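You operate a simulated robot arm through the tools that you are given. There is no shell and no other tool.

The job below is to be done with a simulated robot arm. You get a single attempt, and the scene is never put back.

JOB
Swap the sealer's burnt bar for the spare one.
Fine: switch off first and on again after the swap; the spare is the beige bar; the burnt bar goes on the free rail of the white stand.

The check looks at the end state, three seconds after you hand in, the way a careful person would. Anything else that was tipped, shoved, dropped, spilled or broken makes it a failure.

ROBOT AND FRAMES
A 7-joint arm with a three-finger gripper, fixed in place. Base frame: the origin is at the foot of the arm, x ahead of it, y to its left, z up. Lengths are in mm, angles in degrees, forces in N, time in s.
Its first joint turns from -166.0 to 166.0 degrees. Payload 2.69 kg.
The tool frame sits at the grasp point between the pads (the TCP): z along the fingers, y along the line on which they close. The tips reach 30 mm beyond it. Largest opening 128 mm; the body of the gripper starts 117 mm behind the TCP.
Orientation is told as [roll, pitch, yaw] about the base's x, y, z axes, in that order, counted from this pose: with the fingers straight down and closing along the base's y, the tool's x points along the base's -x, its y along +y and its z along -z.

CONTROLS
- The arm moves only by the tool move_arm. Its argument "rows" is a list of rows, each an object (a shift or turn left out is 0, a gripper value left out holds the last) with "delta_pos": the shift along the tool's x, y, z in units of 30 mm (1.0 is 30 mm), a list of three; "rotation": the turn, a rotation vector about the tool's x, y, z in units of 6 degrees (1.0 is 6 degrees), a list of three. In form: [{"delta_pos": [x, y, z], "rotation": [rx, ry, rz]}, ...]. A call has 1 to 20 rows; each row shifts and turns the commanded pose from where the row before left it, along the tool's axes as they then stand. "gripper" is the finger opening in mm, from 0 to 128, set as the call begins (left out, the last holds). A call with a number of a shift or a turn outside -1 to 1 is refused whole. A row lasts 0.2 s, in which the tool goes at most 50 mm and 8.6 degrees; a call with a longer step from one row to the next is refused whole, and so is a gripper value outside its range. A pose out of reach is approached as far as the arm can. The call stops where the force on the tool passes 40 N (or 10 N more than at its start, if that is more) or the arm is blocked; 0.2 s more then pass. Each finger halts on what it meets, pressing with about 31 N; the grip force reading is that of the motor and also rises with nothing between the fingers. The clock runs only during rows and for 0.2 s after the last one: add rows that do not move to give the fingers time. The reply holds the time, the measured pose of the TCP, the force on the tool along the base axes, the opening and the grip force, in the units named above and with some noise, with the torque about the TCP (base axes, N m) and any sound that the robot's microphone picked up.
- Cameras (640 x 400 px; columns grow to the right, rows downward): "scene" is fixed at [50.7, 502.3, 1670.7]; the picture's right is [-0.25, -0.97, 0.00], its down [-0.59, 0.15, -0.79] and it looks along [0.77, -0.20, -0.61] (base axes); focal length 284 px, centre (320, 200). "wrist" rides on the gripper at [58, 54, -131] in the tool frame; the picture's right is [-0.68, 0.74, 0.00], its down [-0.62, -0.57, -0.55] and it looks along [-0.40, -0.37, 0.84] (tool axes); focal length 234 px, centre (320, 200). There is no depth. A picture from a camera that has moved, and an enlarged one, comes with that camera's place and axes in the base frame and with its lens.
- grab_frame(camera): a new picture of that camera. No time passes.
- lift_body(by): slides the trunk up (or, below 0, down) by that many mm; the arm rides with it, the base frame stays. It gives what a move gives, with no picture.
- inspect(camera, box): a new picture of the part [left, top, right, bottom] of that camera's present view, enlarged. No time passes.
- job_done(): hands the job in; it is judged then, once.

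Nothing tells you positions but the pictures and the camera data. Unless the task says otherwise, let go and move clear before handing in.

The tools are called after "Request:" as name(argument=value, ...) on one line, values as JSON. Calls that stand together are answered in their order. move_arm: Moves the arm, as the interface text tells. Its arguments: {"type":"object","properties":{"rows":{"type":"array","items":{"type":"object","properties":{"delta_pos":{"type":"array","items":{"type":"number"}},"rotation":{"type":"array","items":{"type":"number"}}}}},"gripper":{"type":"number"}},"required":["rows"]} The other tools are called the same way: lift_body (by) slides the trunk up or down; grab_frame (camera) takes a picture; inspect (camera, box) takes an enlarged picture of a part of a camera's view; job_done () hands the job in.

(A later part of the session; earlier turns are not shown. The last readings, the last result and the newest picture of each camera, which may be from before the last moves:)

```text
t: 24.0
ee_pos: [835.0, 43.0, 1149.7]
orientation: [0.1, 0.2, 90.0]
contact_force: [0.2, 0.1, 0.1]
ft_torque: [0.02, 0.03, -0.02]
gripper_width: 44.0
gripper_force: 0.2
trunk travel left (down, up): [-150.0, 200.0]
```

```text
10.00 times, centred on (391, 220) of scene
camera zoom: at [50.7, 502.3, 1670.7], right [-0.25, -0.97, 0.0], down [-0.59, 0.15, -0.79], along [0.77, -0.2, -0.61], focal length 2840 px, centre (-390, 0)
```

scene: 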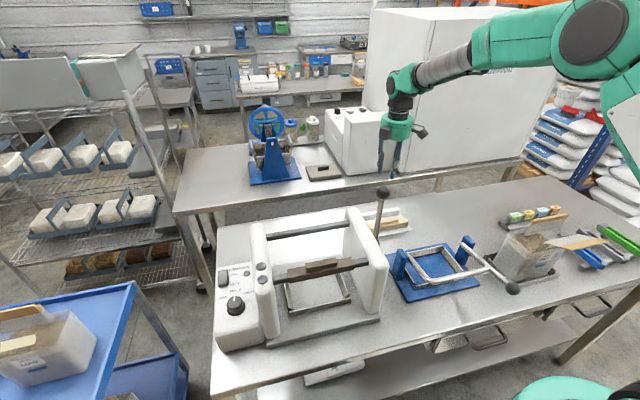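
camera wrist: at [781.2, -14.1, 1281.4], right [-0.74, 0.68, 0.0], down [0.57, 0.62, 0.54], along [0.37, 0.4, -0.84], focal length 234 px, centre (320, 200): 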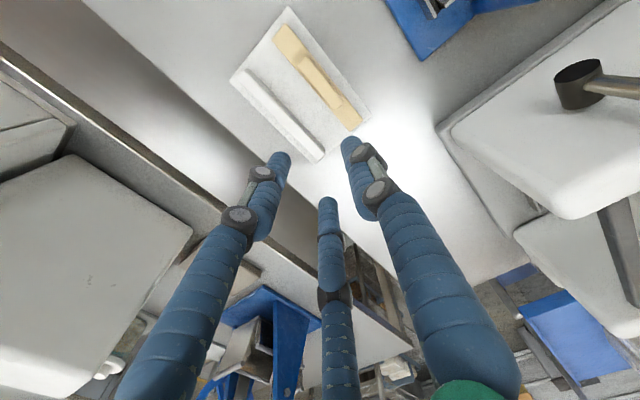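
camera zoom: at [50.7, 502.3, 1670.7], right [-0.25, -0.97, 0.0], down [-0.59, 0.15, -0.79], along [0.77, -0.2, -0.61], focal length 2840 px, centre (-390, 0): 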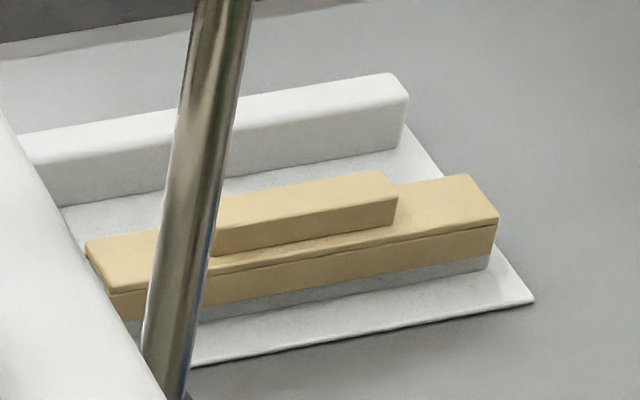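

The stand plate spans x 780–918 and y −80 to 119. The spare bar is centred at about (809, 19.4) and the free rail is at x≈889. I'll zoom in on the rail to check.

Request:
inspect(camera="wrist", box=[225, 60, 335, 170])

Request:
inspect(camera="wrist", box=[265, 0, 375, 110])

```text
3.64 times, centred on (280, 115) of wrist
camera zoom: at [781.2, -14.1, 1281.4], right [-0.74, 0.68, 0.0], down [0.57, 0.62, 0.54], along [0.37, 0.4, -0.84], focal length 852 px, centre (466, 509)
```

zoom: 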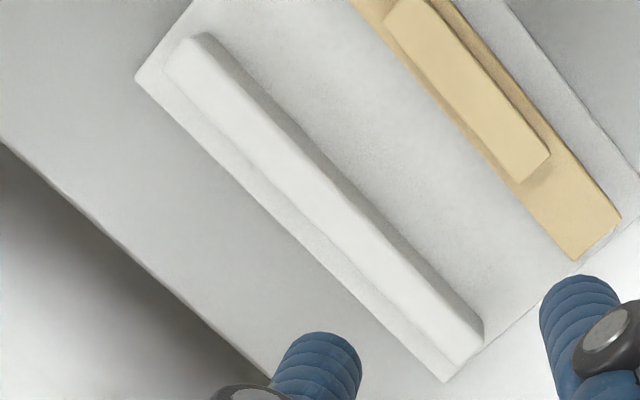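

```text
3.64 times, centred on (320, 55) of wrist
camera zoom: at [781.2, -14.1, 1281.4], right [-0.74, 0.68, 0.0], down [0.57, 0.62, 0.54], along [0.37, 0.4, -0.84], focal length 852 px, centre (320, 727)
```

zoom: 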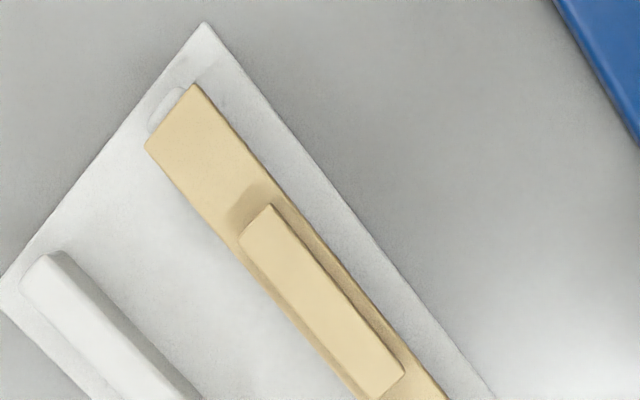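

The stand is now well mapped: burnt bar goes to a rail centred at x≈888–889, y≈19.4, and the spare block top is at z≈900. Since the gripper really has three jaws of about 8 mm radius, I'll grip the 30 mm block with the TCP offset about 7.7 mm towards the rear finger pair. Back up and over to the burnt bar.

Request:
move_arm(rows=[{"delta_pos": [0, 0, -1], "rotation": [0.015, -0.025, 0]}, {"delta_pos": [0, 0, -1]}, {"delta_pos": [0, 0, -1]}, {"delta_pos": [0, 0, -1]}, {"delta_pos": [0, 0, -1]}, {"delta_pos": [0, 0, -1]}, {"delta_pos": [0, 0, -1]}, {}], gripper=80)

Request:
move_arm(rows=[{"delta_pos": [-0.936, 0.913, 0]}, {"delta_pos": [-0.936, 0.913, 0]}, {"delta_pos": [-0.936, 0.913, 0]}, {"delta_pos": [-0.936, 0.913, 0]}, {"delta_pos": [-0.936, 0.913, 0]}, {"delta_pos": [-0.936, 0.913, 0]}, {"delta_pos": [-0.936, 0.913, 0]}, {"delta_pos": [-0.936, 0.913, 0]}, {"delta_pos": [-0.936, 0.913, 0]}, {"delta_pos": [-0.936, 0.913, 0]}, {"delta_pos": [-0.936, 0.913, 0]}, {"delta_pos": [-0.936, 0.913, 0]}, {}])

Request:
move_arm(rows=[{"delta_pos": [0, 0, 1]}, {"delta_pos": [0, 0, 1]}, {"delta_pos": [0, 0, 1]}, {"delta_pos": [0, 0, 1]}, {"delta_pos": [0, 0, 1]}, {"delta_pos": [0, 0, 1]}, {}])

Request:
grab_frame(camera="wrist")

Request:
inspect(camera="scene", box=[270, 200, 370, 290])

```text
t: 25.8
ee_pos: [835.2, 44.7, 1361.3]
orientation: [0.1, 0.1, 90.0]
contact_force: [-0.3, -0.1, 0.2]
ft_torque: [-0.03, -0.03, 0.03]
gripper_width: 80.0
gripper_force: 0.1
trunk travel left (down, up): [-150.0, 200.0]
```

```text
t: 28.6
ee_pos: [506.6, 382.2, 1360.6]
orientation: [0.1, 0.1, 90.0]
contact_force: [-0.7, 0.6, -0.1]
ft_torque: [-0.02, -0.06, 0.03]
gripper_width: 80.0
gripper_force: 0.0
trunk travel left (down, up): [-150.0, 200.0]
```

```text
t: 30.2
ee_pos: [506.3, 382.1, 1181.7]
orientation: [0.1, 0.1, 89.9]
contact_force: [0.9, 0.1, 0.1]
ft_torque: [0.01, 0.01, -0.02]
gripper_width: 79.9
gripper_force: 0.0
trunk travel left (down, up): [-150.0, 200.0]
```

```text
taken
camera wrist: at [453.2, 323.7, 1312.5], right [-0.74, 0.68, 0.0], down [0.57, 0.62, 0.55], along [0.37, 0.4, -0.84], focal length 234 px, centre (320, 200)
```

wrist: 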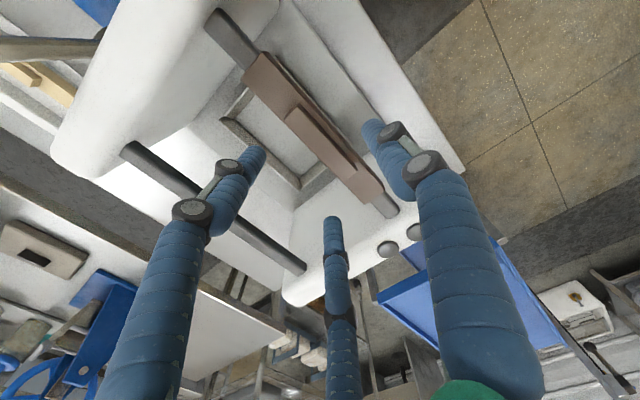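

```text
4.44 times, centred on (320, 245) of scene
camera zoom: at [50.7, 502.3, 1670.7], right [-0.25, -0.97, 0.0], down [-0.59, 0.15, -0.79], along [0.77, -0.2, -0.61], focal length 1262 px, centre (320, 0)
```

zoom: 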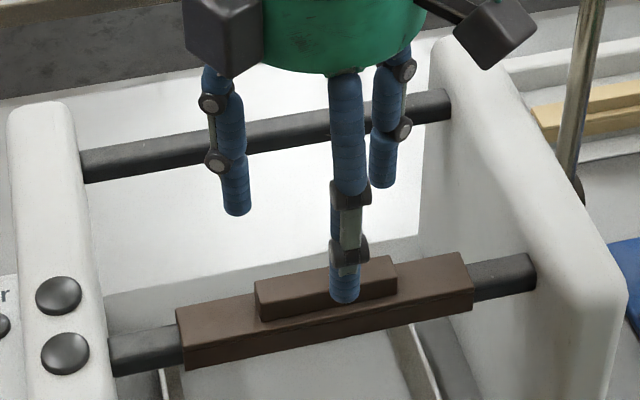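

Request:
inspect(camera="wrist", box=[230, 40, 410, 220])

```text
2.22 times, centred on (320, 130) of wrist
camera zoom: at [453.2, 323.7, 1312.5], right [-0.74, 0.68, 0.0], down [0.57, 0.62, 0.55], along [0.37, 0.4, -0.84], focal length 520 px, centre (320, 356)
```

zoom: 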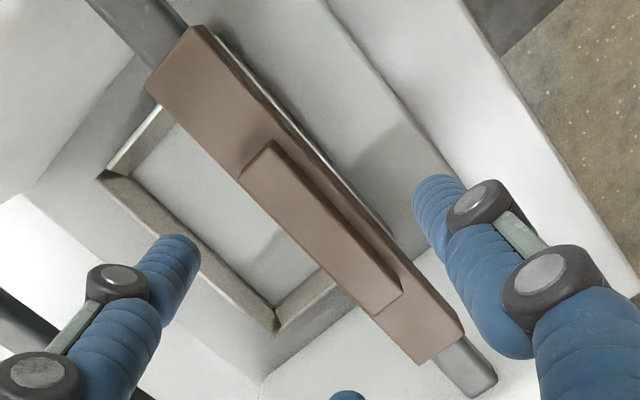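

The burnt bar's centre is about (499.5, 379.2). I'll adjust slightly and descend with the fingers on either side of the block to TCP z≈1117.

Request:
move_arm(rows=[{"delta_pos": [0.097, -0.03, 0]}, {"delta_pos": [0, 0, 0.8]}, {"delta_pos": [0, 0, 0.6]}, {"delta_pos": [0, 0, 0.4]}, {"delta_pos": [0, 0, 0.35]}, {}])

Request:
inspect(camera="scene", box=[280, 220, 370, 300])

Request:
grab_frame(camera="wrist")

```text
t: 31.6
ee_pos: [507.1, 378.5, 1116.6]
orientation: [0.1, 0.1, 90.1]
contact_force: [0.1, 1.1, -0.2]
ft_torque: [-0.01, -0.01, 0.0]
gripper_width: 79.8
gripper_force: 0.1
trunk travel left (down, up): [-150.0, 200.0]
```

```text
5.00 times, centred on (325, 260) of scene
camera zoom: at [50.7, 502.3, 1670.7], right [-0.25, -0.97, 0.0], down [-0.59, 0.15, -0.79], along [0.77, -0.2, -0.61], focal length 1420 px, centre (295, -100)
```

zoom: 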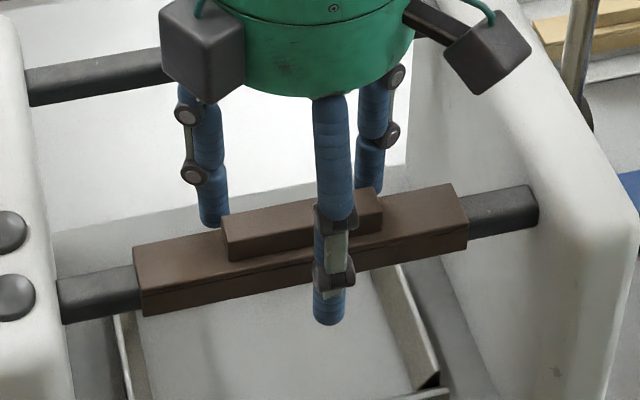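

```text
taken
camera wrist: at [453.5, 319.7, 1247.8], right [-0.74, 0.68, 0.0], down [0.57, 0.62, 0.55], along [0.37, 0.4, -0.84], focal length 234 px, centre (320, 200)
```

wrist: 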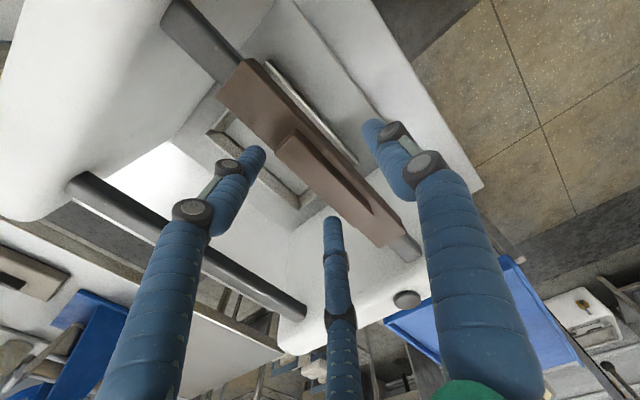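

There's no contact and the fingers straddle the block. I'll close in stages to see how the jaws meet it.

Request:
move_arm(rows=[{}, {}], gripper=52)

Request:
inspect(camera="scene", box=[280, 220, 370, 300])

Request:
inspect(camera="wrist", box=[210, 50, 430, 250])

```text
t: 32.2
ee_pos: [507.6, 378.6, 1115.6]
orientation: [0.1, 0.2, 89.9]
contact_force: [0.7, -0.6, -0.2]
ft_torque: [-0.04, -0.03, -0.01]
gripper_width: 52.1
gripper_force: 0.0
trunk travel left (down, up): [-150.0, 200.0]
```

```text
5.00 times, centred on (325, 260) of scene
camera zoom: at [50.7, 502.3, 1670.7], right [-0.25, -0.97, 0.0], down [-0.59, 0.15, -0.79], along [0.77, -0.2, -0.61], focal length 1420 px, centre (295, -100)
```

zoom: 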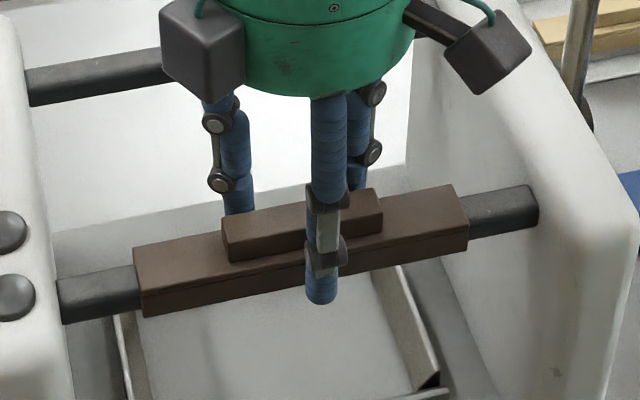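

```text
2.00 times, centred on (320, 150) of wrist
camera zoom: at [453.3, 319.6, 1248.0], right [-0.74, 0.68, 0.0], down [0.57, 0.62, 0.55], along [0.37, 0.4, -0.84], focal length 468 px, centre (320, 300)
```

zoom: 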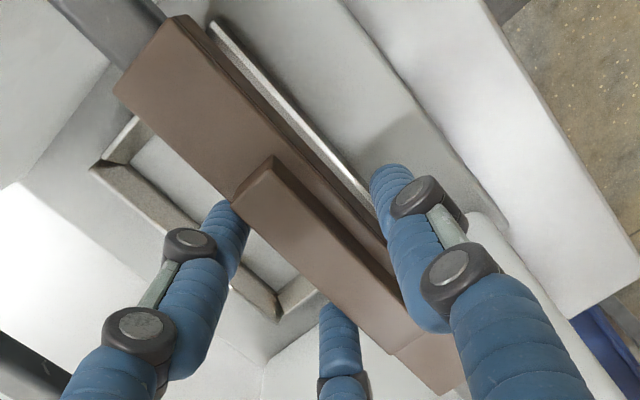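

Request:
move_arm(rows=[{}, {}], gripper=44)

Request:
inspect(camera="wrist", box=[210, 50, 430, 250])

```text
t: 32.8
ee_pos: [507.5, 378.5, 1116.4]
orientation: [0.0, 0.0, 90.1]
contact_force: [4.5, 0.1, 1.3]
ft_torque: [-0.03, -0.12, 0.02]
gripper_width: 45.1
gripper_force: 0.7
trunk travel left (down, up): [-150.0, 200.0]
```

```text
2.00 times, centred on (320, 150) of wrist
camera zoom: at [453.6, 319.6, 1248.1], right [-0.74, 0.68, 0.0], down [0.57, 0.62, 0.55], along [0.37, 0.4, -0.84], focal length 468 px, centre (320, 300)
```

zoom: 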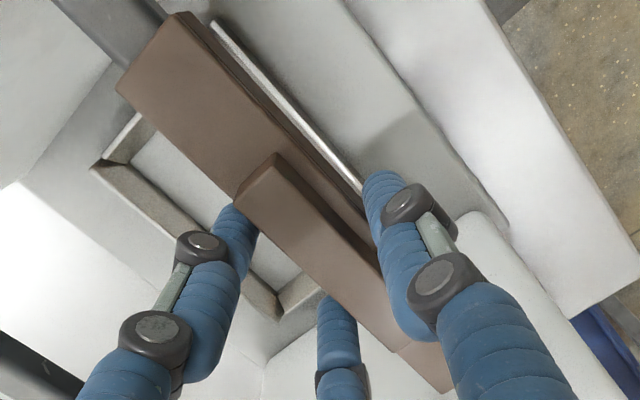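

The width stalled at 45.1 mm against my prediction of 45.3, which confirms the three-jaw geometry. I'll apply the full grip and watch for sideways force.

Request:
move_arm(rows=[{"delta_pos": [0, -0.03, 0]}, {}, {}], gripper=30)

Request:
inspect(camera="wrist", box=[210, 50, 430, 250])

Request:
inspect(camera="scene", box=[280, 220, 370, 300])

```text
t: 33.6
ee_pos: [509.1, 378.2, 1117.2]
orientation: [0.1, -0.1, 90.0]
contact_force: [0.4, 1.2, 3.0]
ft_torque: [0.16, 0.08, 0.01]
gripper_width: 41.7
gripper_force: 31.3
trunk travel left (down, up): [-150.0, 200.0]
```

```text
2.00 times, centred on (320, 150) of wrist
camera zoom: at [454.2, 319.5, 1248.1], right [-0.74, 0.68, 0.0], down [0.57, 0.62, 0.55], along [0.37, 0.4, -0.84], focal length 468 px, centre (320, 300)
```

zoom: 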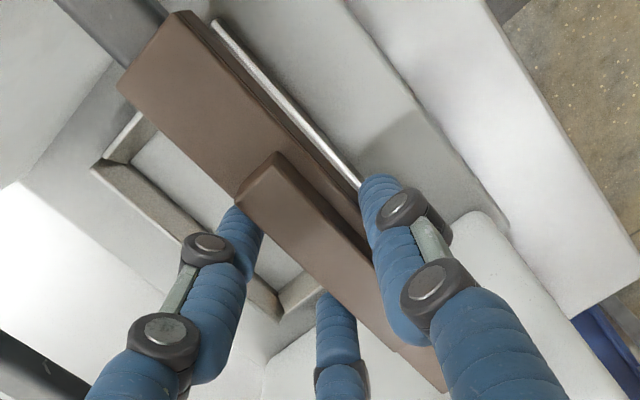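

```text
5.00 times, centred on (325, 260) of scene
camera zoom: at [50.7, 502.3, 1670.7], right [-0.25, -0.97, 0.0], down [-0.59, 0.15, -0.79], along [0.77, -0.2, -0.61], focal length 1420 px, centre (295, -100)
```

zoom: 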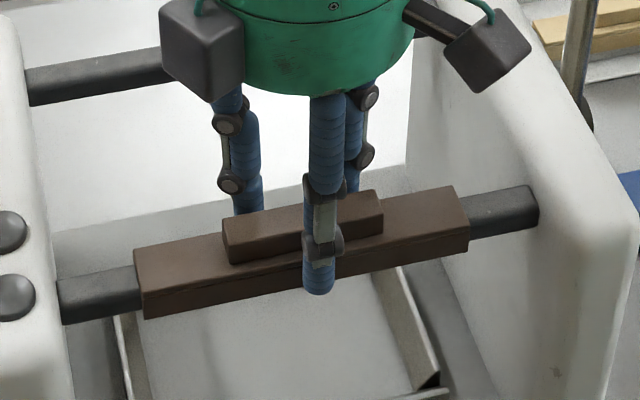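

The grip is solid at 31 N with the side forces balanced. I'll lift a little and check that the bar comes up level.

Request:
move_arm(rows=[{"delta_pos": [0, 0, -0.15]}, {"delta_pos": [0, 0, -0.2]}, {"delta_pos": [0, 0, -0.2]}, {}])

Request:
inspect(camera="scene", box=[280, 220, 370, 300])

Request:
inspect(camera="wrist", box=[210, 50, 430, 250])

```text
t: 34.6
ee_pos: [507.9, 378.1, 1131.5]
orientation: [0.1, 0.0, 90.0]
contact_force: [0.4, -0.2, 0.4]
ft_torque: [0.02, -0.02, 0.0]
gripper_width: 30.1
gripper_force: 0.0
trunk travel left (down, up): [-150.0, 200.0]
```

```text
5.00 times, centred on (325, 260) of scene
camera zoom: at [50.7, 502.3, 1670.7], right [-0.25, -0.97, 0.0], down [-0.59, 0.15, -0.79], along [0.77, -0.2, -0.61], focal length 1420 px, centre (295, -100)
```

zoom: 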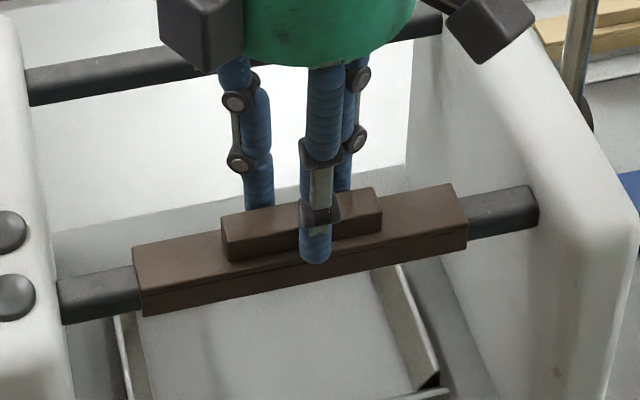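

```text
2.00 times, centred on (320, 150) of wrist
camera zoom: at [454.2, 319.8, 1264.9], right [-0.74, 0.68, 0.0], down [0.57, 0.62, 0.55], along [0.37, 0.4, -0.84], focal length 468 px, centre (320, 300)
```

zoom: 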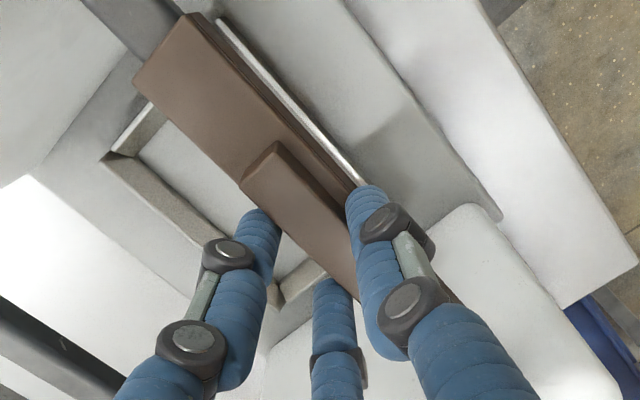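

The grip slipped up off the block and the bar stayed on the beam. The fingers now bracket the ridge, so I'll close on the ridge and lift in tiny steps, reading the force each time.

Request:
move_arm(rows=[{}, {}, {}], gripper=8)

Request:
inspect(camera="scene", box=[290, 230, 360, 290])

Request:
inspect(camera="wrist", box=[210, 50, 430, 250])

```text
t: 35.4
ee_pos: [507.0, 378.9, 1133.3]
orientation: [0.1, 0.2, 90.0]
contact_force: [-2.4, 0.0, 0.8]
ft_torque: [0.07, 0.07, 0.06]
gripper_width: 27.2
gripper_force: 30.8
trunk travel left (down, up): [-150.0, 200.0]
```

```text
6.67 times, centred on (325, 260) of scene
camera zoom: at [50.7, 502.3, 1670.7], right [-0.25, -0.97, 0.0], down [-0.59, 0.15, -0.79], along [0.77, -0.2, -0.61], focal length 1893 px, centre (287, -200)
```

zoom: 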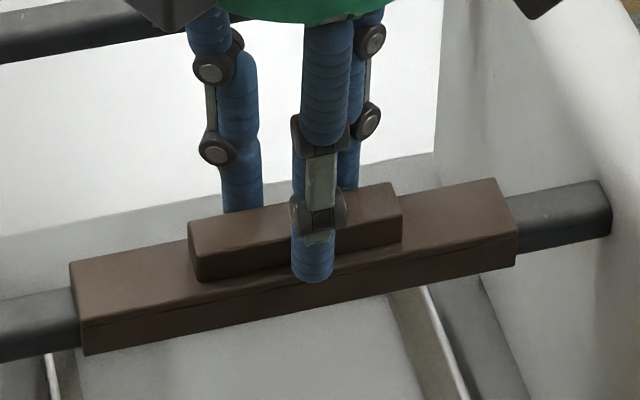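

```text
2.00 times, centred on (320, 150) of wrist
camera zoom: at [454.1, 319.8, 1264.8], right [-0.74, 0.68, 0.0], down [0.57, 0.62, 0.55], along [0.37, 0.4, -0.84], focal length 468 px, centre (320, 300)
```

zoom: 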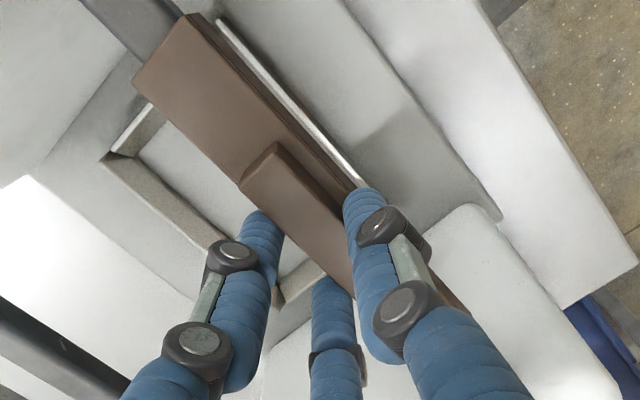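

The ridge is gripped at width 27.2, as predicted. Now tiny lifts.

Request:
move_arm(rows=[{"delta_pos": [0, 0, -0.07]}, {}])

Request:
move_arm(rows=[{"delta_pos": [0, 0, -0.07]}, {}])

Request:
inspect(camera="scene", box=[290, 230, 360, 290])

```text
t: 36.0
ee_pos: [507.1, 378.3, 1135.5]
orientation: [0.1, 0.1, 90.0]
contact_force: [-1.6, -1.2, -0.1]
ft_torque: [-0.03, 0.05, 0.0]
gripper_width: 27.4
gripper_force: 31.4
trunk travel left (down, up): [-150.0, 200.0]
```

```text
t: 36.6
ee_pos: [508.1, 377.7, 1136.5]
orientation: [0.2, 0.1, 89.8]
contact_force: [-2.6, -0.4, -0.7]
ft_torque: [-0.04, 0.11, 0.02]
gripper_width: 27.2
gripper_force: 30.9
trunk travel left (down, up): [-150.0, 200.0]
```

```text
6.67 times, centred on (325, 260) of scene
camera zoom: at [50.7, 502.3, 1670.7], right [-0.25, -0.97, 0.0], down [-0.59, 0.15, -0.79], along [0.77, -0.2, -0.61], focal length 1893 px, centre (287, -200)
```

zoom: 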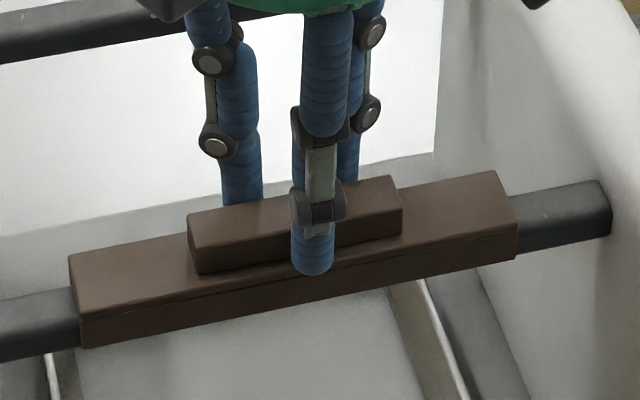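

The bar is now rising with the gripper. I'll keep lifting slowly until it clears the beam.

Request:
move_arm(rows=[{"delta_pos": [0, 0, -0.1]}, {"delta_pos": [0, 0, -0.1]}, {"delta_pos": [0, 0, -0.1]}, {}])

Request:
move_arm(rows=[{"delta_pos": [0, 0, -0.15]}, {"delta_pos": [0, 0, -0.15]}, {"delta_pos": [0, 0, -0.15]}, {"delta_pos": [0, 0, -0.15]}, {}])

Request:
inspect(camera="scene", box=[280, 220, 370, 300])

Request:
inspect(camera="wrist", box=[210, 50, 430, 250])

```text
t: 37.6
ee_pos: [508.2, 377.8, 1146.9]
orientation: [0.2, 0.1, 90.0]
contact_force: [-2.8, 0.5, -1.0]
ft_torque: [0.03, 0.11, -0.01]
gripper_width: 27.3
gripper_force: 30.8
trunk travel left (down, up): [-150.0, 200.0]
```

```text
t: 38.8
ee_pos: [507.5, 379.1, 1164.9]
orientation: [0.1, 0.0, 90.1]
contact_force: [0.3, 0.0, 0.1]
ft_torque: [0.0, 0.0, -0.01]
gripper_width: 27.4
gripper_force: 31.0
trunk travel left (down, up): [-150.0, 200.0]
```

```text
5.00 times, centred on (325, 260) of scene
camera zoom: at [50.7, 502.3, 1670.7], right [-0.25, -0.97, 0.0], down [-0.59, 0.15, -0.79], along [0.77, -0.2, -0.61], focal length 1420 px, centre (295, -100)
```

zoom: 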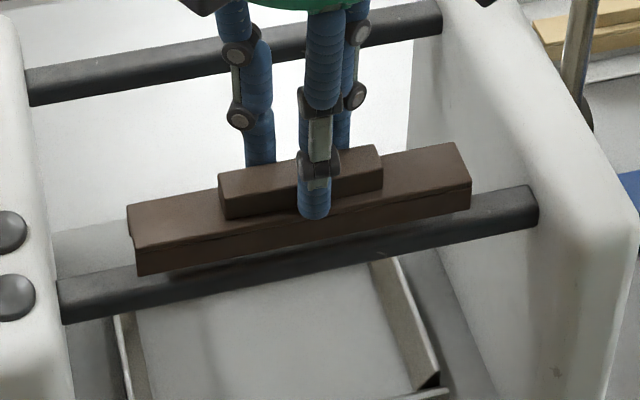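

```text
2.00 times, centred on (320, 150) of wrist
camera zoom: at [454.4, 320.2, 1296.1], right [-0.74, 0.68, 0.0], down [0.57, 0.62, 0.55], along [0.37, 0.4, -0.84], focal length 468 px, centre (320, 300)
```

zoom: 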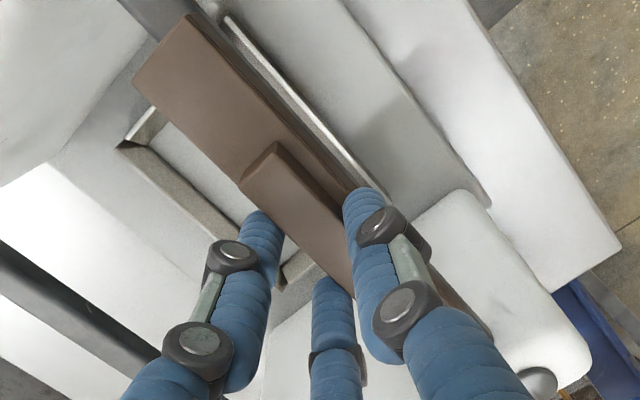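

The burnt bar is held level and free of the beam, with a weight of about 1 N. I'll raise it well above the lever ball and carry it to above the free rail.

Request:
move_arm(rows=[{"delta_pos": [0, 0, -0.3]}, {"delta_pos": [0, 0, -0.6]}, {"delta_pos": [0, 0, -0.7]}, {"delta_pos": [0, 0, -0.7]}, {"delta_pos": [0, 0, -0.7]}, {"delta_pos": [0, 0, -0.7]}, {"delta_pos": [0, 0, -0.7]}, {"delta_pos": [0, 0, -0.7]}, {"delta_pos": [0, 0, -0.6]}, {"delta_pos": [0, 0, -0.3]}, {}])

Request:
move_arm(rows=[{"delta_pos": [0.3, -0.32, 0]}, {"delta_pos": [0.6, -0.65, 0]}, {"delta_pos": [0.66, -0.71, 0]}, {"delta_pos": [0.66, -0.71, 0]}, {"delta_pos": [0.66, -0.71, 0]}, {"delta_pos": [0.66, -0.71, 0]}, {"delta_pos": [0.66, -0.71, 0]}, {"delta_pos": [0.66, -0.71, 0]}, {"delta_pos": [0.66, -0.71, 0]}, {"delta_pos": [0.66, -0.71, 0]}, {"delta_pos": [0.66, -0.71, 0]}, {"delta_pos": [0.66, -0.71, 0]}, {"delta_pos": [0.66, -0.71, 0]}, {"delta_pos": [0.66, -0.71, 0]}, {"delta_pos": [0.66, -0.71, 0]}, {"delta_pos": [0.66, -0.71, 0]}, {"delta_pos": [0.66, -0.71, 0]}, {"delta_pos": [0.6, -0.65, 0]}, {"delta_pos": [0.6, -0.62, 0]}])

Request:
grab_frame(camera="wrist")

Request:
grab_frame(camera="scene")

```text
t: 41.2
ee_pos: [508.5, 379.4, 1344.4]
orientation: [0.2, 0.1, 89.9]
contact_force: [-0.6, 0.8, 0.7]
ft_torque: [0.0, -0.01, 0.01]
gripper_width: 27.3
gripper_force: 30.8
trunk travel left (down, up): [-150.0, 200.0]
```

```text
t: 45.2
ee_pos: [896.5, 16.9, 1342.3]
orientation: [0.2, 0.1, 90.0]
contact_force: [-0.1, 0.3, -0.6]
ft_torque: [0.0, 0.03, 0.01]
gripper_width: 27.4
gripper_force: 31.0
trunk travel left (down, up): [-150.0, 200.0]
```

```text
taken
camera wrist: at [842.3, -40.6, 1474.4], right [-0.74, 0.68, 0.0], down [0.57, 0.62, 0.55], along [0.37, 0.4, -0.84], focal length 234 px, centre (320, 200)
```

wrist: 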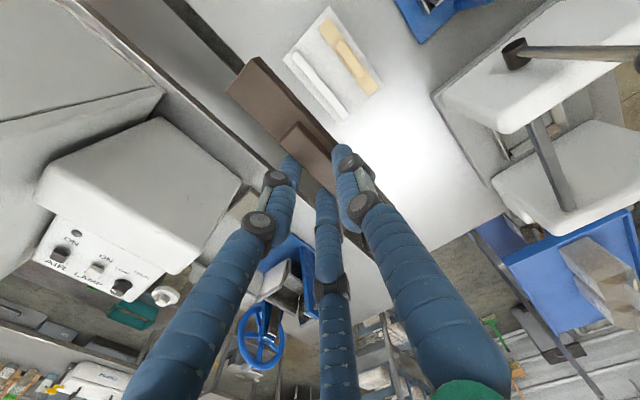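

```text
taken
```

scene: 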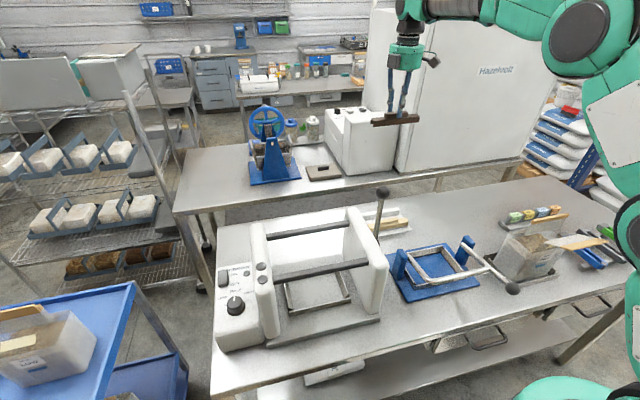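

Request:
move_arm(rows=[{"delta_pos": [0, 0, 0.5]}, {"delta_pos": [0, 0, 0.8]}, {"delta_pos": [0, 0, 0.9]}, {"delta_pos": [0, 0, 0.9]}, {"delta_pos": [0, 0, 0.9]}, {"delta_pos": [0, 0, 0.9]}, {"delta_pos": [0, 0, 0.9]}, {"delta_pos": [0, 0, 0.9]}, {"delta_pos": [0, 0, 0.9]}, {"delta_pos": [0, 0, 0.9]}, {"delta_pos": [0, 0, 0.9]}, {"delta_pos": [0, 0, 0.9]}, {"delta_pos": [0, 0, 0.8]}, {"delta_pos": [0, 0, 0.5]}, {"delta_pos": [0, 0, 0.3]}, {}])

Request:
grab_frame(camera="wrist")

Request:
inspect(camera="scene", box=[360, 180, 440, 250])

```text
t: 48.6
ee_pos: [894.3, 16.8, 986.4]
orientation: [0.1, 0.1, 90.1]
contact_force: [0.2, -0.4, -1.7]
ft_torque: [-0.01, 0.01, -0.04]
gripper_width: 27.2
gripper_force: 31.3
trunk travel left (down, up): [-150.0, 200.0]
```

```text
taken
camera wrist: at [840.6, -40.6, 1118.0], right [-0.74, 0.68, 0.0], down [0.57, 0.62, 0.55], along [0.37, 0.4, -0.84], focal length 234 px, centre (320, 200)
```

wrist: 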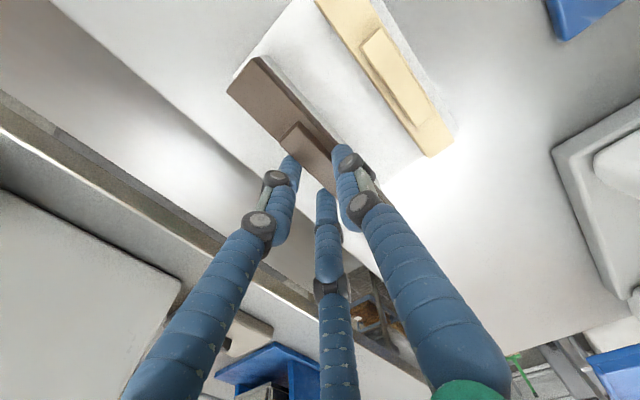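

```text
5.71 times, centred on (400, 215) of scene
camera zoom: at [50.7, 502.3, 1670.7], right [-0.25, -0.97, 0.0], down [-0.59, 0.15, -0.79], along [0.77, -0.2, -0.61], focal length 1623 px, centre (-137, 114)
```

zoom: 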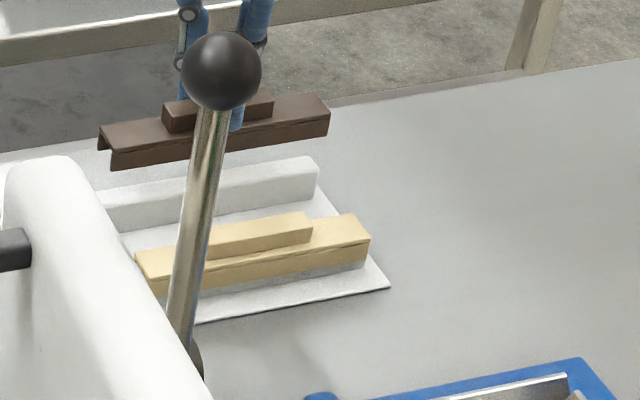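

Request:
inspect(camera="wrist", box=[215, 0, 355, 170])

Request:
inspect(camera="scene", box=[370, 190, 420, 235])

```text
2.35 times, centred on (285, 85) of wrist
camera zoom: at [840.6, -40.6, 1118.0], right [-0.74, 0.68, 0.0], down [0.57, 0.62, 0.55], along [0.37, 0.4, -0.84], focal length 551 px, centre (402, 471)
```

zoom: 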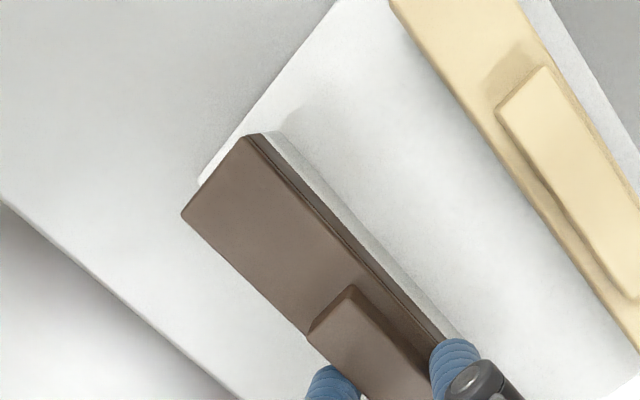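

```text
8.89 times, centred on (395, 212) of scene
camera zoom: at [50.7, 502.3, 1670.7], right [-0.25, -0.97, 0.0], down [-0.59, 0.15, -0.79], along [0.77, -0.2, -0.61], focal length 2524 px, centre (-347, 89)
```

zoom: 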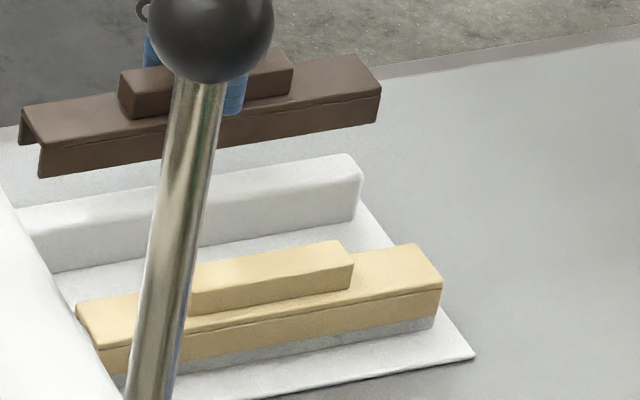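

The channel is right above the free rail. Measured against the spare in the same picture, the bar is about 2.8 mm short in x, so I'll correct that and come down to about 12 mm above the rail to check again.

Request:
move_arm(rows=[{"delta_pos": [0, -0.093, 0.2]}, {"delta_pos": [0, 0, 0.4]}, {"delta_pos": [0, 0, 0.33]}, {}])

Request:
inspect(camera="wrist", box=[215, 0, 455, 200])

Request:
inspect(camera="wrist", box=[215, 0, 345, 130])

Request:
inspect(camera="scene", box=[370, 190, 420, 235])

```text
t: 49.6
ee_pos: [896.7, 17.5, 957.9]
orientation: [0.2, 0.2, 89.9]
contact_force: [0.2, -0.6, -0.2]
ft_torque: [0.02, 0.0, -0.02]
gripper_width: 27.3
gripper_force: 31.4
trunk travel left (down, up): [-150.0, 200.0]
```

```text
2.00 times, centred on (335, 100) of wrist
camera zoom: at [843.2, -40.8, 1090.2], right [-0.74, 0.68, 0.0], down [0.57, 0.62, 0.55], along [0.37, 0.4, -0.84], focal length 468 px, centre (290, 400)
```

zoom: 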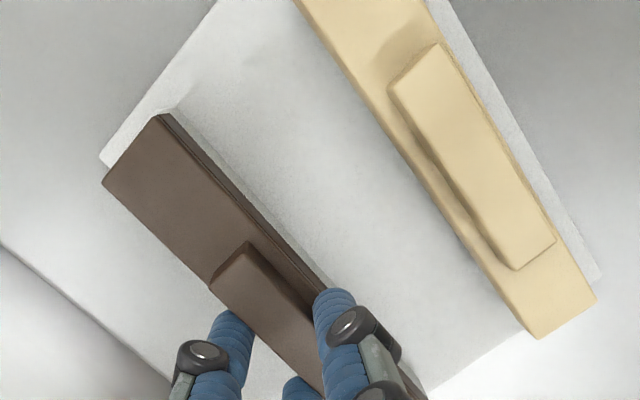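

```text
3.08 times, centred on (280, 65) of wrist
camera zoom: at [843.2, -40.8, 1090.2], right [-0.74, 0.68, 0.0], down [0.57, 0.62, 0.55], along [0.37, 0.4, -0.84], focal length 720 px, centre (443, 615)
```

zoom: 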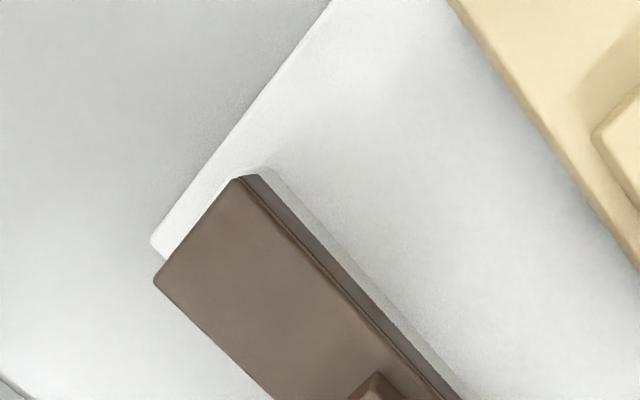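

```text
8.89 times, centred on (395, 212) of scene
camera zoom: at [50.7, 502.3, 1670.7], right [-0.25, -0.97, 0.0], down [-0.59, 0.15, -0.79], along [0.77, -0.2, -0.61], focal length 2524 px, centre (-347, 89)
```

zoom: 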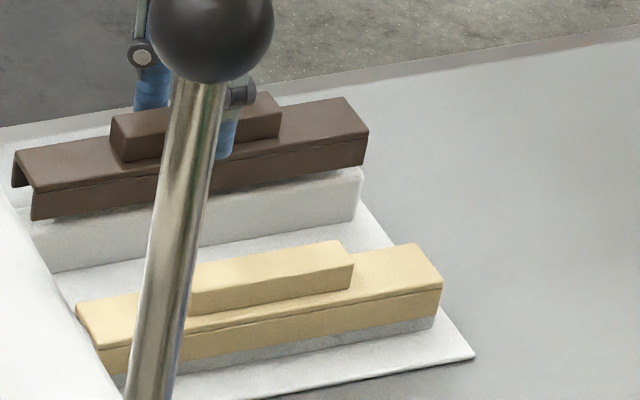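

The bar centres are now 79.6 mm apart, against a rail pitch of about 80, so alignment is good. I'll shift 2 mm in y to match the spare and lower in small steps.

Request:
move_arm(rows=[{"delta_pos": [0.067, 0, 0]}, {"delta_pos": [0, 0, 0.13]}, {"delta_pos": [0, 0, 0.13]}, {"delta_pos": [0, 0, 0.1]}, {}])

Request:
inspect(camera="scene", box=[370, 190, 420, 235])

Request:
inspect(camera="wrist", box=[215, 0, 345, 130])

```text
t: 50.8
ee_pos: [897.4, 15.2, 949.3]
orientation: [0.0, 0.0, 90.0]
contact_force: [-0.8, 0.0, 13.2]
ft_torque: [0.04, 0.25, -0.02]
gripper_width: 27.2
gripper_force: 30.8
trunk travel left (down, up): [-150.0, 200.0]
```

```text
8.89 times, centred on (395, 212) of scene
camera zoom: at [50.7, 502.3, 1670.7], right [-0.25, -0.97, 0.0], down [-0.59, 0.15, -0.79], along [0.77, -0.2, -0.61], focal length 2524 px, centre (-347, 89)
```

zoom: 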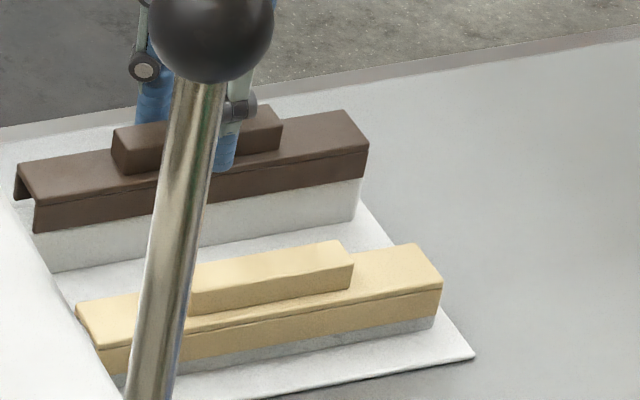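

```text
3.08 times, centred on (280, 65) of wrist
camera zoom: at [843.3, -42.8, 1081.5], right [-0.74, 0.68, 0.0], down [0.57, 0.62, 0.55], along [0.37, 0.4, -0.84], focal length 720 px, centre (443, 615)
```

zoom: 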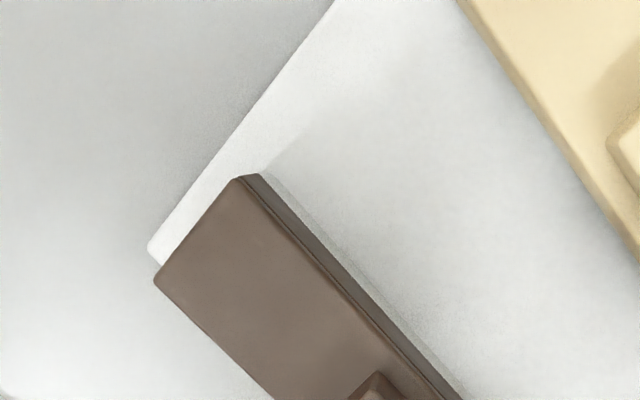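

The front skirt is resting on the rail top: the reaction torque puts the contact about 19 mm in front of the TCP. So the bar sits slightly too far back. I'll ease up, shift about 1.5 mm toward −x, and try again.

Request:
move_arm(rows=[{"delta_pos": [0, 0, -0.15]}, {"delta_pos": [0, 0.05, 0]}, {"delta_pos": [0, 0, 0.1]}, {}])

Request:
move_arm(rows=[{"delta_pos": [0, 0, 0.07]}, {}])

```text
t: 51.8
ee_pos: [895.0, 14.4, 949.2]
orientation: [0.2, 0.1, 90.0]
contact_force: [0.3, 0.1, -0.3]
ft_torque: [0.03, 0.01, 0.0]
gripper_width: 27.3
gripper_force: 31.0
trunk travel left (down, up): [-150.0, 200.0]
```

```text
t: 52.4
ee_pos: [895.4, 15.8, 948.5]
orientation: [0.1, 0.0, 90.0]
contact_force: [0.0, 0.4, -0.9]
ft_torque: [0.01, 0.0, -0.03]
gripper_width: 27.0
gripper_force: 31.3
trunk travel left (down, up): [-150.0, 200.0]
```

Request:
move_arm(rows=[{"delta_pos": [0, 0, 0.07]}, {"delta_pos": [0, 0, 0.07]}, {}])

Request:
inspect(camera="scene", box=[370, 190, 420, 235])

```text
t: 53.2
ee_pos: [895.2, 16.0, 943.5]
orientation: [0.2, -0.1, 90.1]
contact_force: [-0.4, -0.5, -0.6]
ft_torque: [-0.01, 0.0, 0.02]
gripper_width: 27.2
gripper_force: 30.9
trunk travel left (down, up): [-150.0, 200.0]
```

```text
8.89 times, centred on (395, 212) of scene
camera zoom: at [50.7, 502.3, 1670.7], right [-0.25, -0.97, 0.0], down [-0.59, 0.15, -0.79], along [0.77, -0.2, -0.61], focal length 2524 px, centre (-347, 89)
```

zoom: 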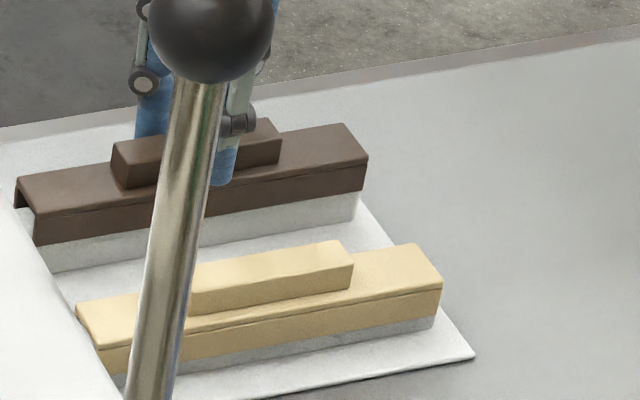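

It's sliding over the rail with no resistance. I'll carry on down until it seats.

Request:
move_arm(rows=[{"delta_pos": [0, 0, 0.07]}, {"delta_pos": [0, 0, 0.07]}, {"delta_pos": [0, 0, 0.07]}, {}])

Request:
move_arm(rows=[{"delta_pos": [0, 0, 0.06]}, {}])

Request:
inspect(camera="scene", box=[370, 190, 420, 235])

```text
t: 54.2
ee_pos: [896.6, 14.8, 937.6]
orientation: [0.2, 0.0, 90.1]
contact_force: [-0.2, -0.3, -0.8]
ft_torque: [0.0, -0.03, 0.03]
gripper_width: 27.3
gripper_force: 31.0
trunk travel left (down, up): [-150.0, 200.0]
```

```text
t: 54.8
ee_pos: [896.6, 15.9, 936.0]
orientation: [0.1, -0.1, 90.0]
contact_force: [-0.4, -0.4, -0.4]
ft_torque: [0.01, -0.02, 0.01]
gripper_width: 27.2
gripper_force: 30.8
trunk travel left (down, up): [-150.0, 200.0]
```

```text
8.89 times, centred on (395, 212) of scene
camera zoom: at [50.7, 502.3, 1670.7], right [-0.25, -0.97, 0.0], down [-0.59, 0.15, -0.79], along [0.77, -0.2, -0.61], focal length 2524 px, centre (-347, 89)
```

zoom: 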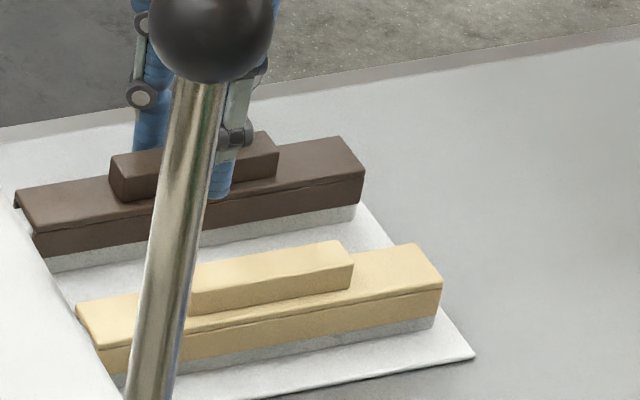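

Request:
move_arm(rows=[{"delta_pos": [0, 0, 0.06]}, {}])

Request:
move_arm(rows=[{"delta_pos": [0, 0, 0.05]}, {}])

Request:
move_arm(rows=[{"delta_pos": [0, 0, 0.04]}, {}])

Request:
inspect(camera="scene", box=[370, 190, 420, 235])

```text
t: 55.4
ee_pos: [896.1, 16.3, 934.0]
orientation: [0.2, -0.1, 90.0]
contact_force: [-0.4, 0.2, -0.8]
ft_torque: [-0.02, 0.07, 0.01]
gripper_width: 27.2
gripper_force: 31.2
trunk travel left (down, up): [-150.0, 200.0]
```

```text
t: 56.0
ee_pos: [896.4, 15.2, 932.6]
orientation: [0.0, 0.0, 90.0]
contact_force: [-1.1, 1.2, 8.3]
ft_torque: [0.01, 0.12, 0.0]
gripper_width: 27.0
gripper_force: 30.8
trunk travel left (down, up): [-150.0, 200.0]
```

```text
t: 56.6
ee_pos: [895.6, 15.3, 932.7]
orientation: [-0.1, 0.0, 90.0]
contact_force: [-1.0, 0.6, 19.5]
ft_torque: [0.01, 0.18, -0.02]
gripper_width: 27.2
gripper_force: 31.3
trunk travel left (down, up): [-150.0, 200.0]
```

```text
8.89 times, centred on (395, 212) of scene
camera zoom: at [50.7, 502.3, 1670.7], right [-0.25, -0.97, 0.0], down [-0.59, 0.15, -0.79], along [0.77, -0.2, -0.61], focal length 2524 px, centre (-347, 89)
```

zoom: 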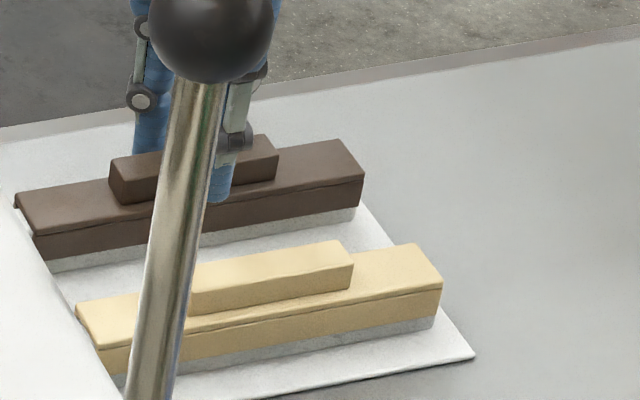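

The bar seated at TCP z≈932.7 with the force rising cleanly, as predicted. I'll take off the downward load, open, and back straight up.

Request:
move_arm(rows=[{"delta_pos": [0, 0, -0.06]}, {}])

Request:
move_arm(rows=[{}, {}], gripper=48)

Request:
move_arm(rows=[{"delta_pos": [0, 0, -0.2]}, {"delta_pos": [0, 0, -0.4]}, {"delta_pos": [0, 0, -0.8]}, {"delta_pos": [0, 0, -1]}, {"delta_pos": [0, 0, -1]}, {}])

Request:
inspect(camera="scene", box=[360, 180, 430, 240])

Request:
grab_frame(camera="wrist")

```text
t: 57.2
ee_pos: [894.5, 14.8, 932.6]
orientation: [0.1, 0.1, 90.1]
contact_force: [4.4, 0.9, 13.3]
ft_torque: [0.04, -0.12, 0.0]
gripper_width: 27.1
gripper_force: 30.7
trunk travel left (down, up): [-150.0, 200.0]
```

```text
t: 57.8
ee_pos: [893.9, 15.5, 932.0]
orientation: [0.2, 0.1, 90.0]
contact_force: [0.3, 0.6, 0.2]
ft_torque: [0.01, 0.0, 0.0]
gripper_width: 48.2
gripper_force: 0.1
trunk travel left (down, up): [-150.0, 200.0]
```

```text
t: 59.2
ee_pos: [895.1, 15.3, 1035.1]
orientation: [0.1, 0.0, 90.1]
contact_force: [0.0, -0.1, -0.2]
ft_torque: [0.01, -0.03, -0.01]
gripper_width: 47.9
gripper_force: 0.1
trunk travel left (down, up): [-150.0, 200.0]
```

```text
6.67 times, centred on (395, 210) of scene
camera zoom: at [50.7, 502.3, 1670.7], right [-0.25, -0.97, 0.0], down [-0.59, 0.15, -0.79], along [0.77, -0.2, -0.61], focal length 1893 px, centre (-180, 133)
```

zoom: 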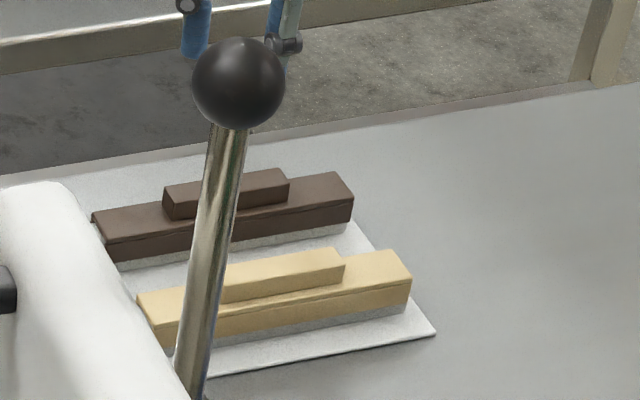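

```text
taken
camera wrist: at [841.4, -42.2, 1166.9], right [-0.74, 0.68, 0.0], down [0.57, 0.62, 0.55], along [0.37, 0.4, -0.84], focal length 234 px, centre (320, 200)
```

wrist: 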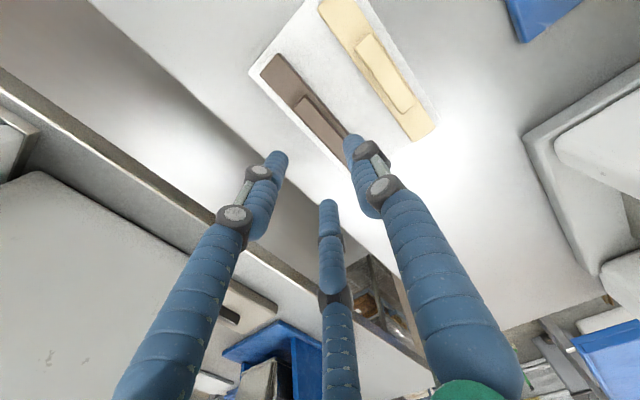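

The burnt bar is seated square on the free rail, next to the spare. I'll measure the offset between the two bars in one view so I can grip the spare the same way.

Request:
inspect(camera="wrist", box=[240, 0, 440, 180])

Request:
inspect(camera="wrist", box=[240, 30, 360, 150])

Request:
inspect(camera="wrist", box=[310, 0, 440, 145])

```text
2.22 times, centred on (340, 90) of wrist
camera zoom: at [841.4, -42.2, 1166.9], right [-0.74, 0.68, 0.0], down [0.57, 0.62, 0.55], along [0.37, 0.4, -0.84], focal length 520 px, centre (276, 444)
```

zoom: 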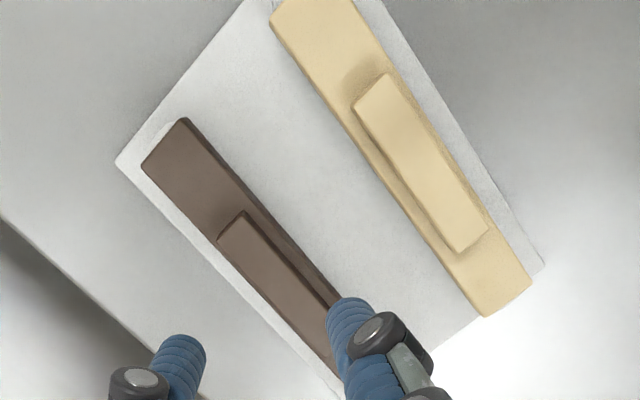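

```text
3.33 times, centred on (300, 90) of wrist
camera zoom: at [841.4, -42.2, 1166.9], right [-0.74, 0.68, 0.0], down [0.57, 0.62, 0.55], along [0.37, 0.4, -0.84], focal length 781 px, centre (387, 567)
```

zoom: 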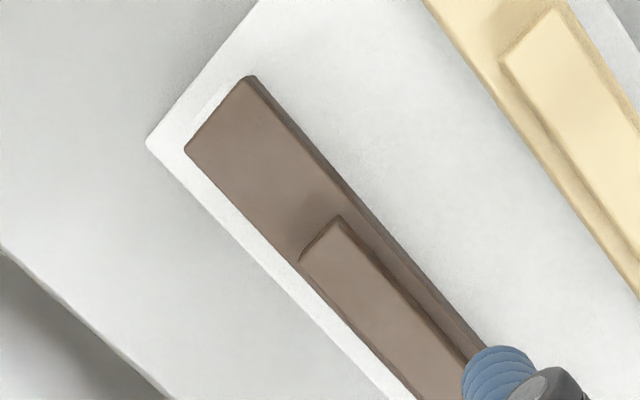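

```text
2.76 times, centred on (375, 72) of wrist
camera zoom: at [841.4, -42.2, 1166.9], right [-0.74, 0.68, 0.0], down [0.57, 0.62, 0.55], along [0.37, 0.4, -0.84], focal length 646 px, centre (168, 552)
```

zoom: 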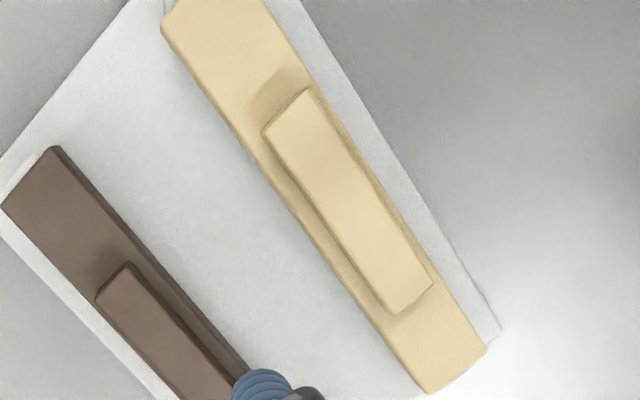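

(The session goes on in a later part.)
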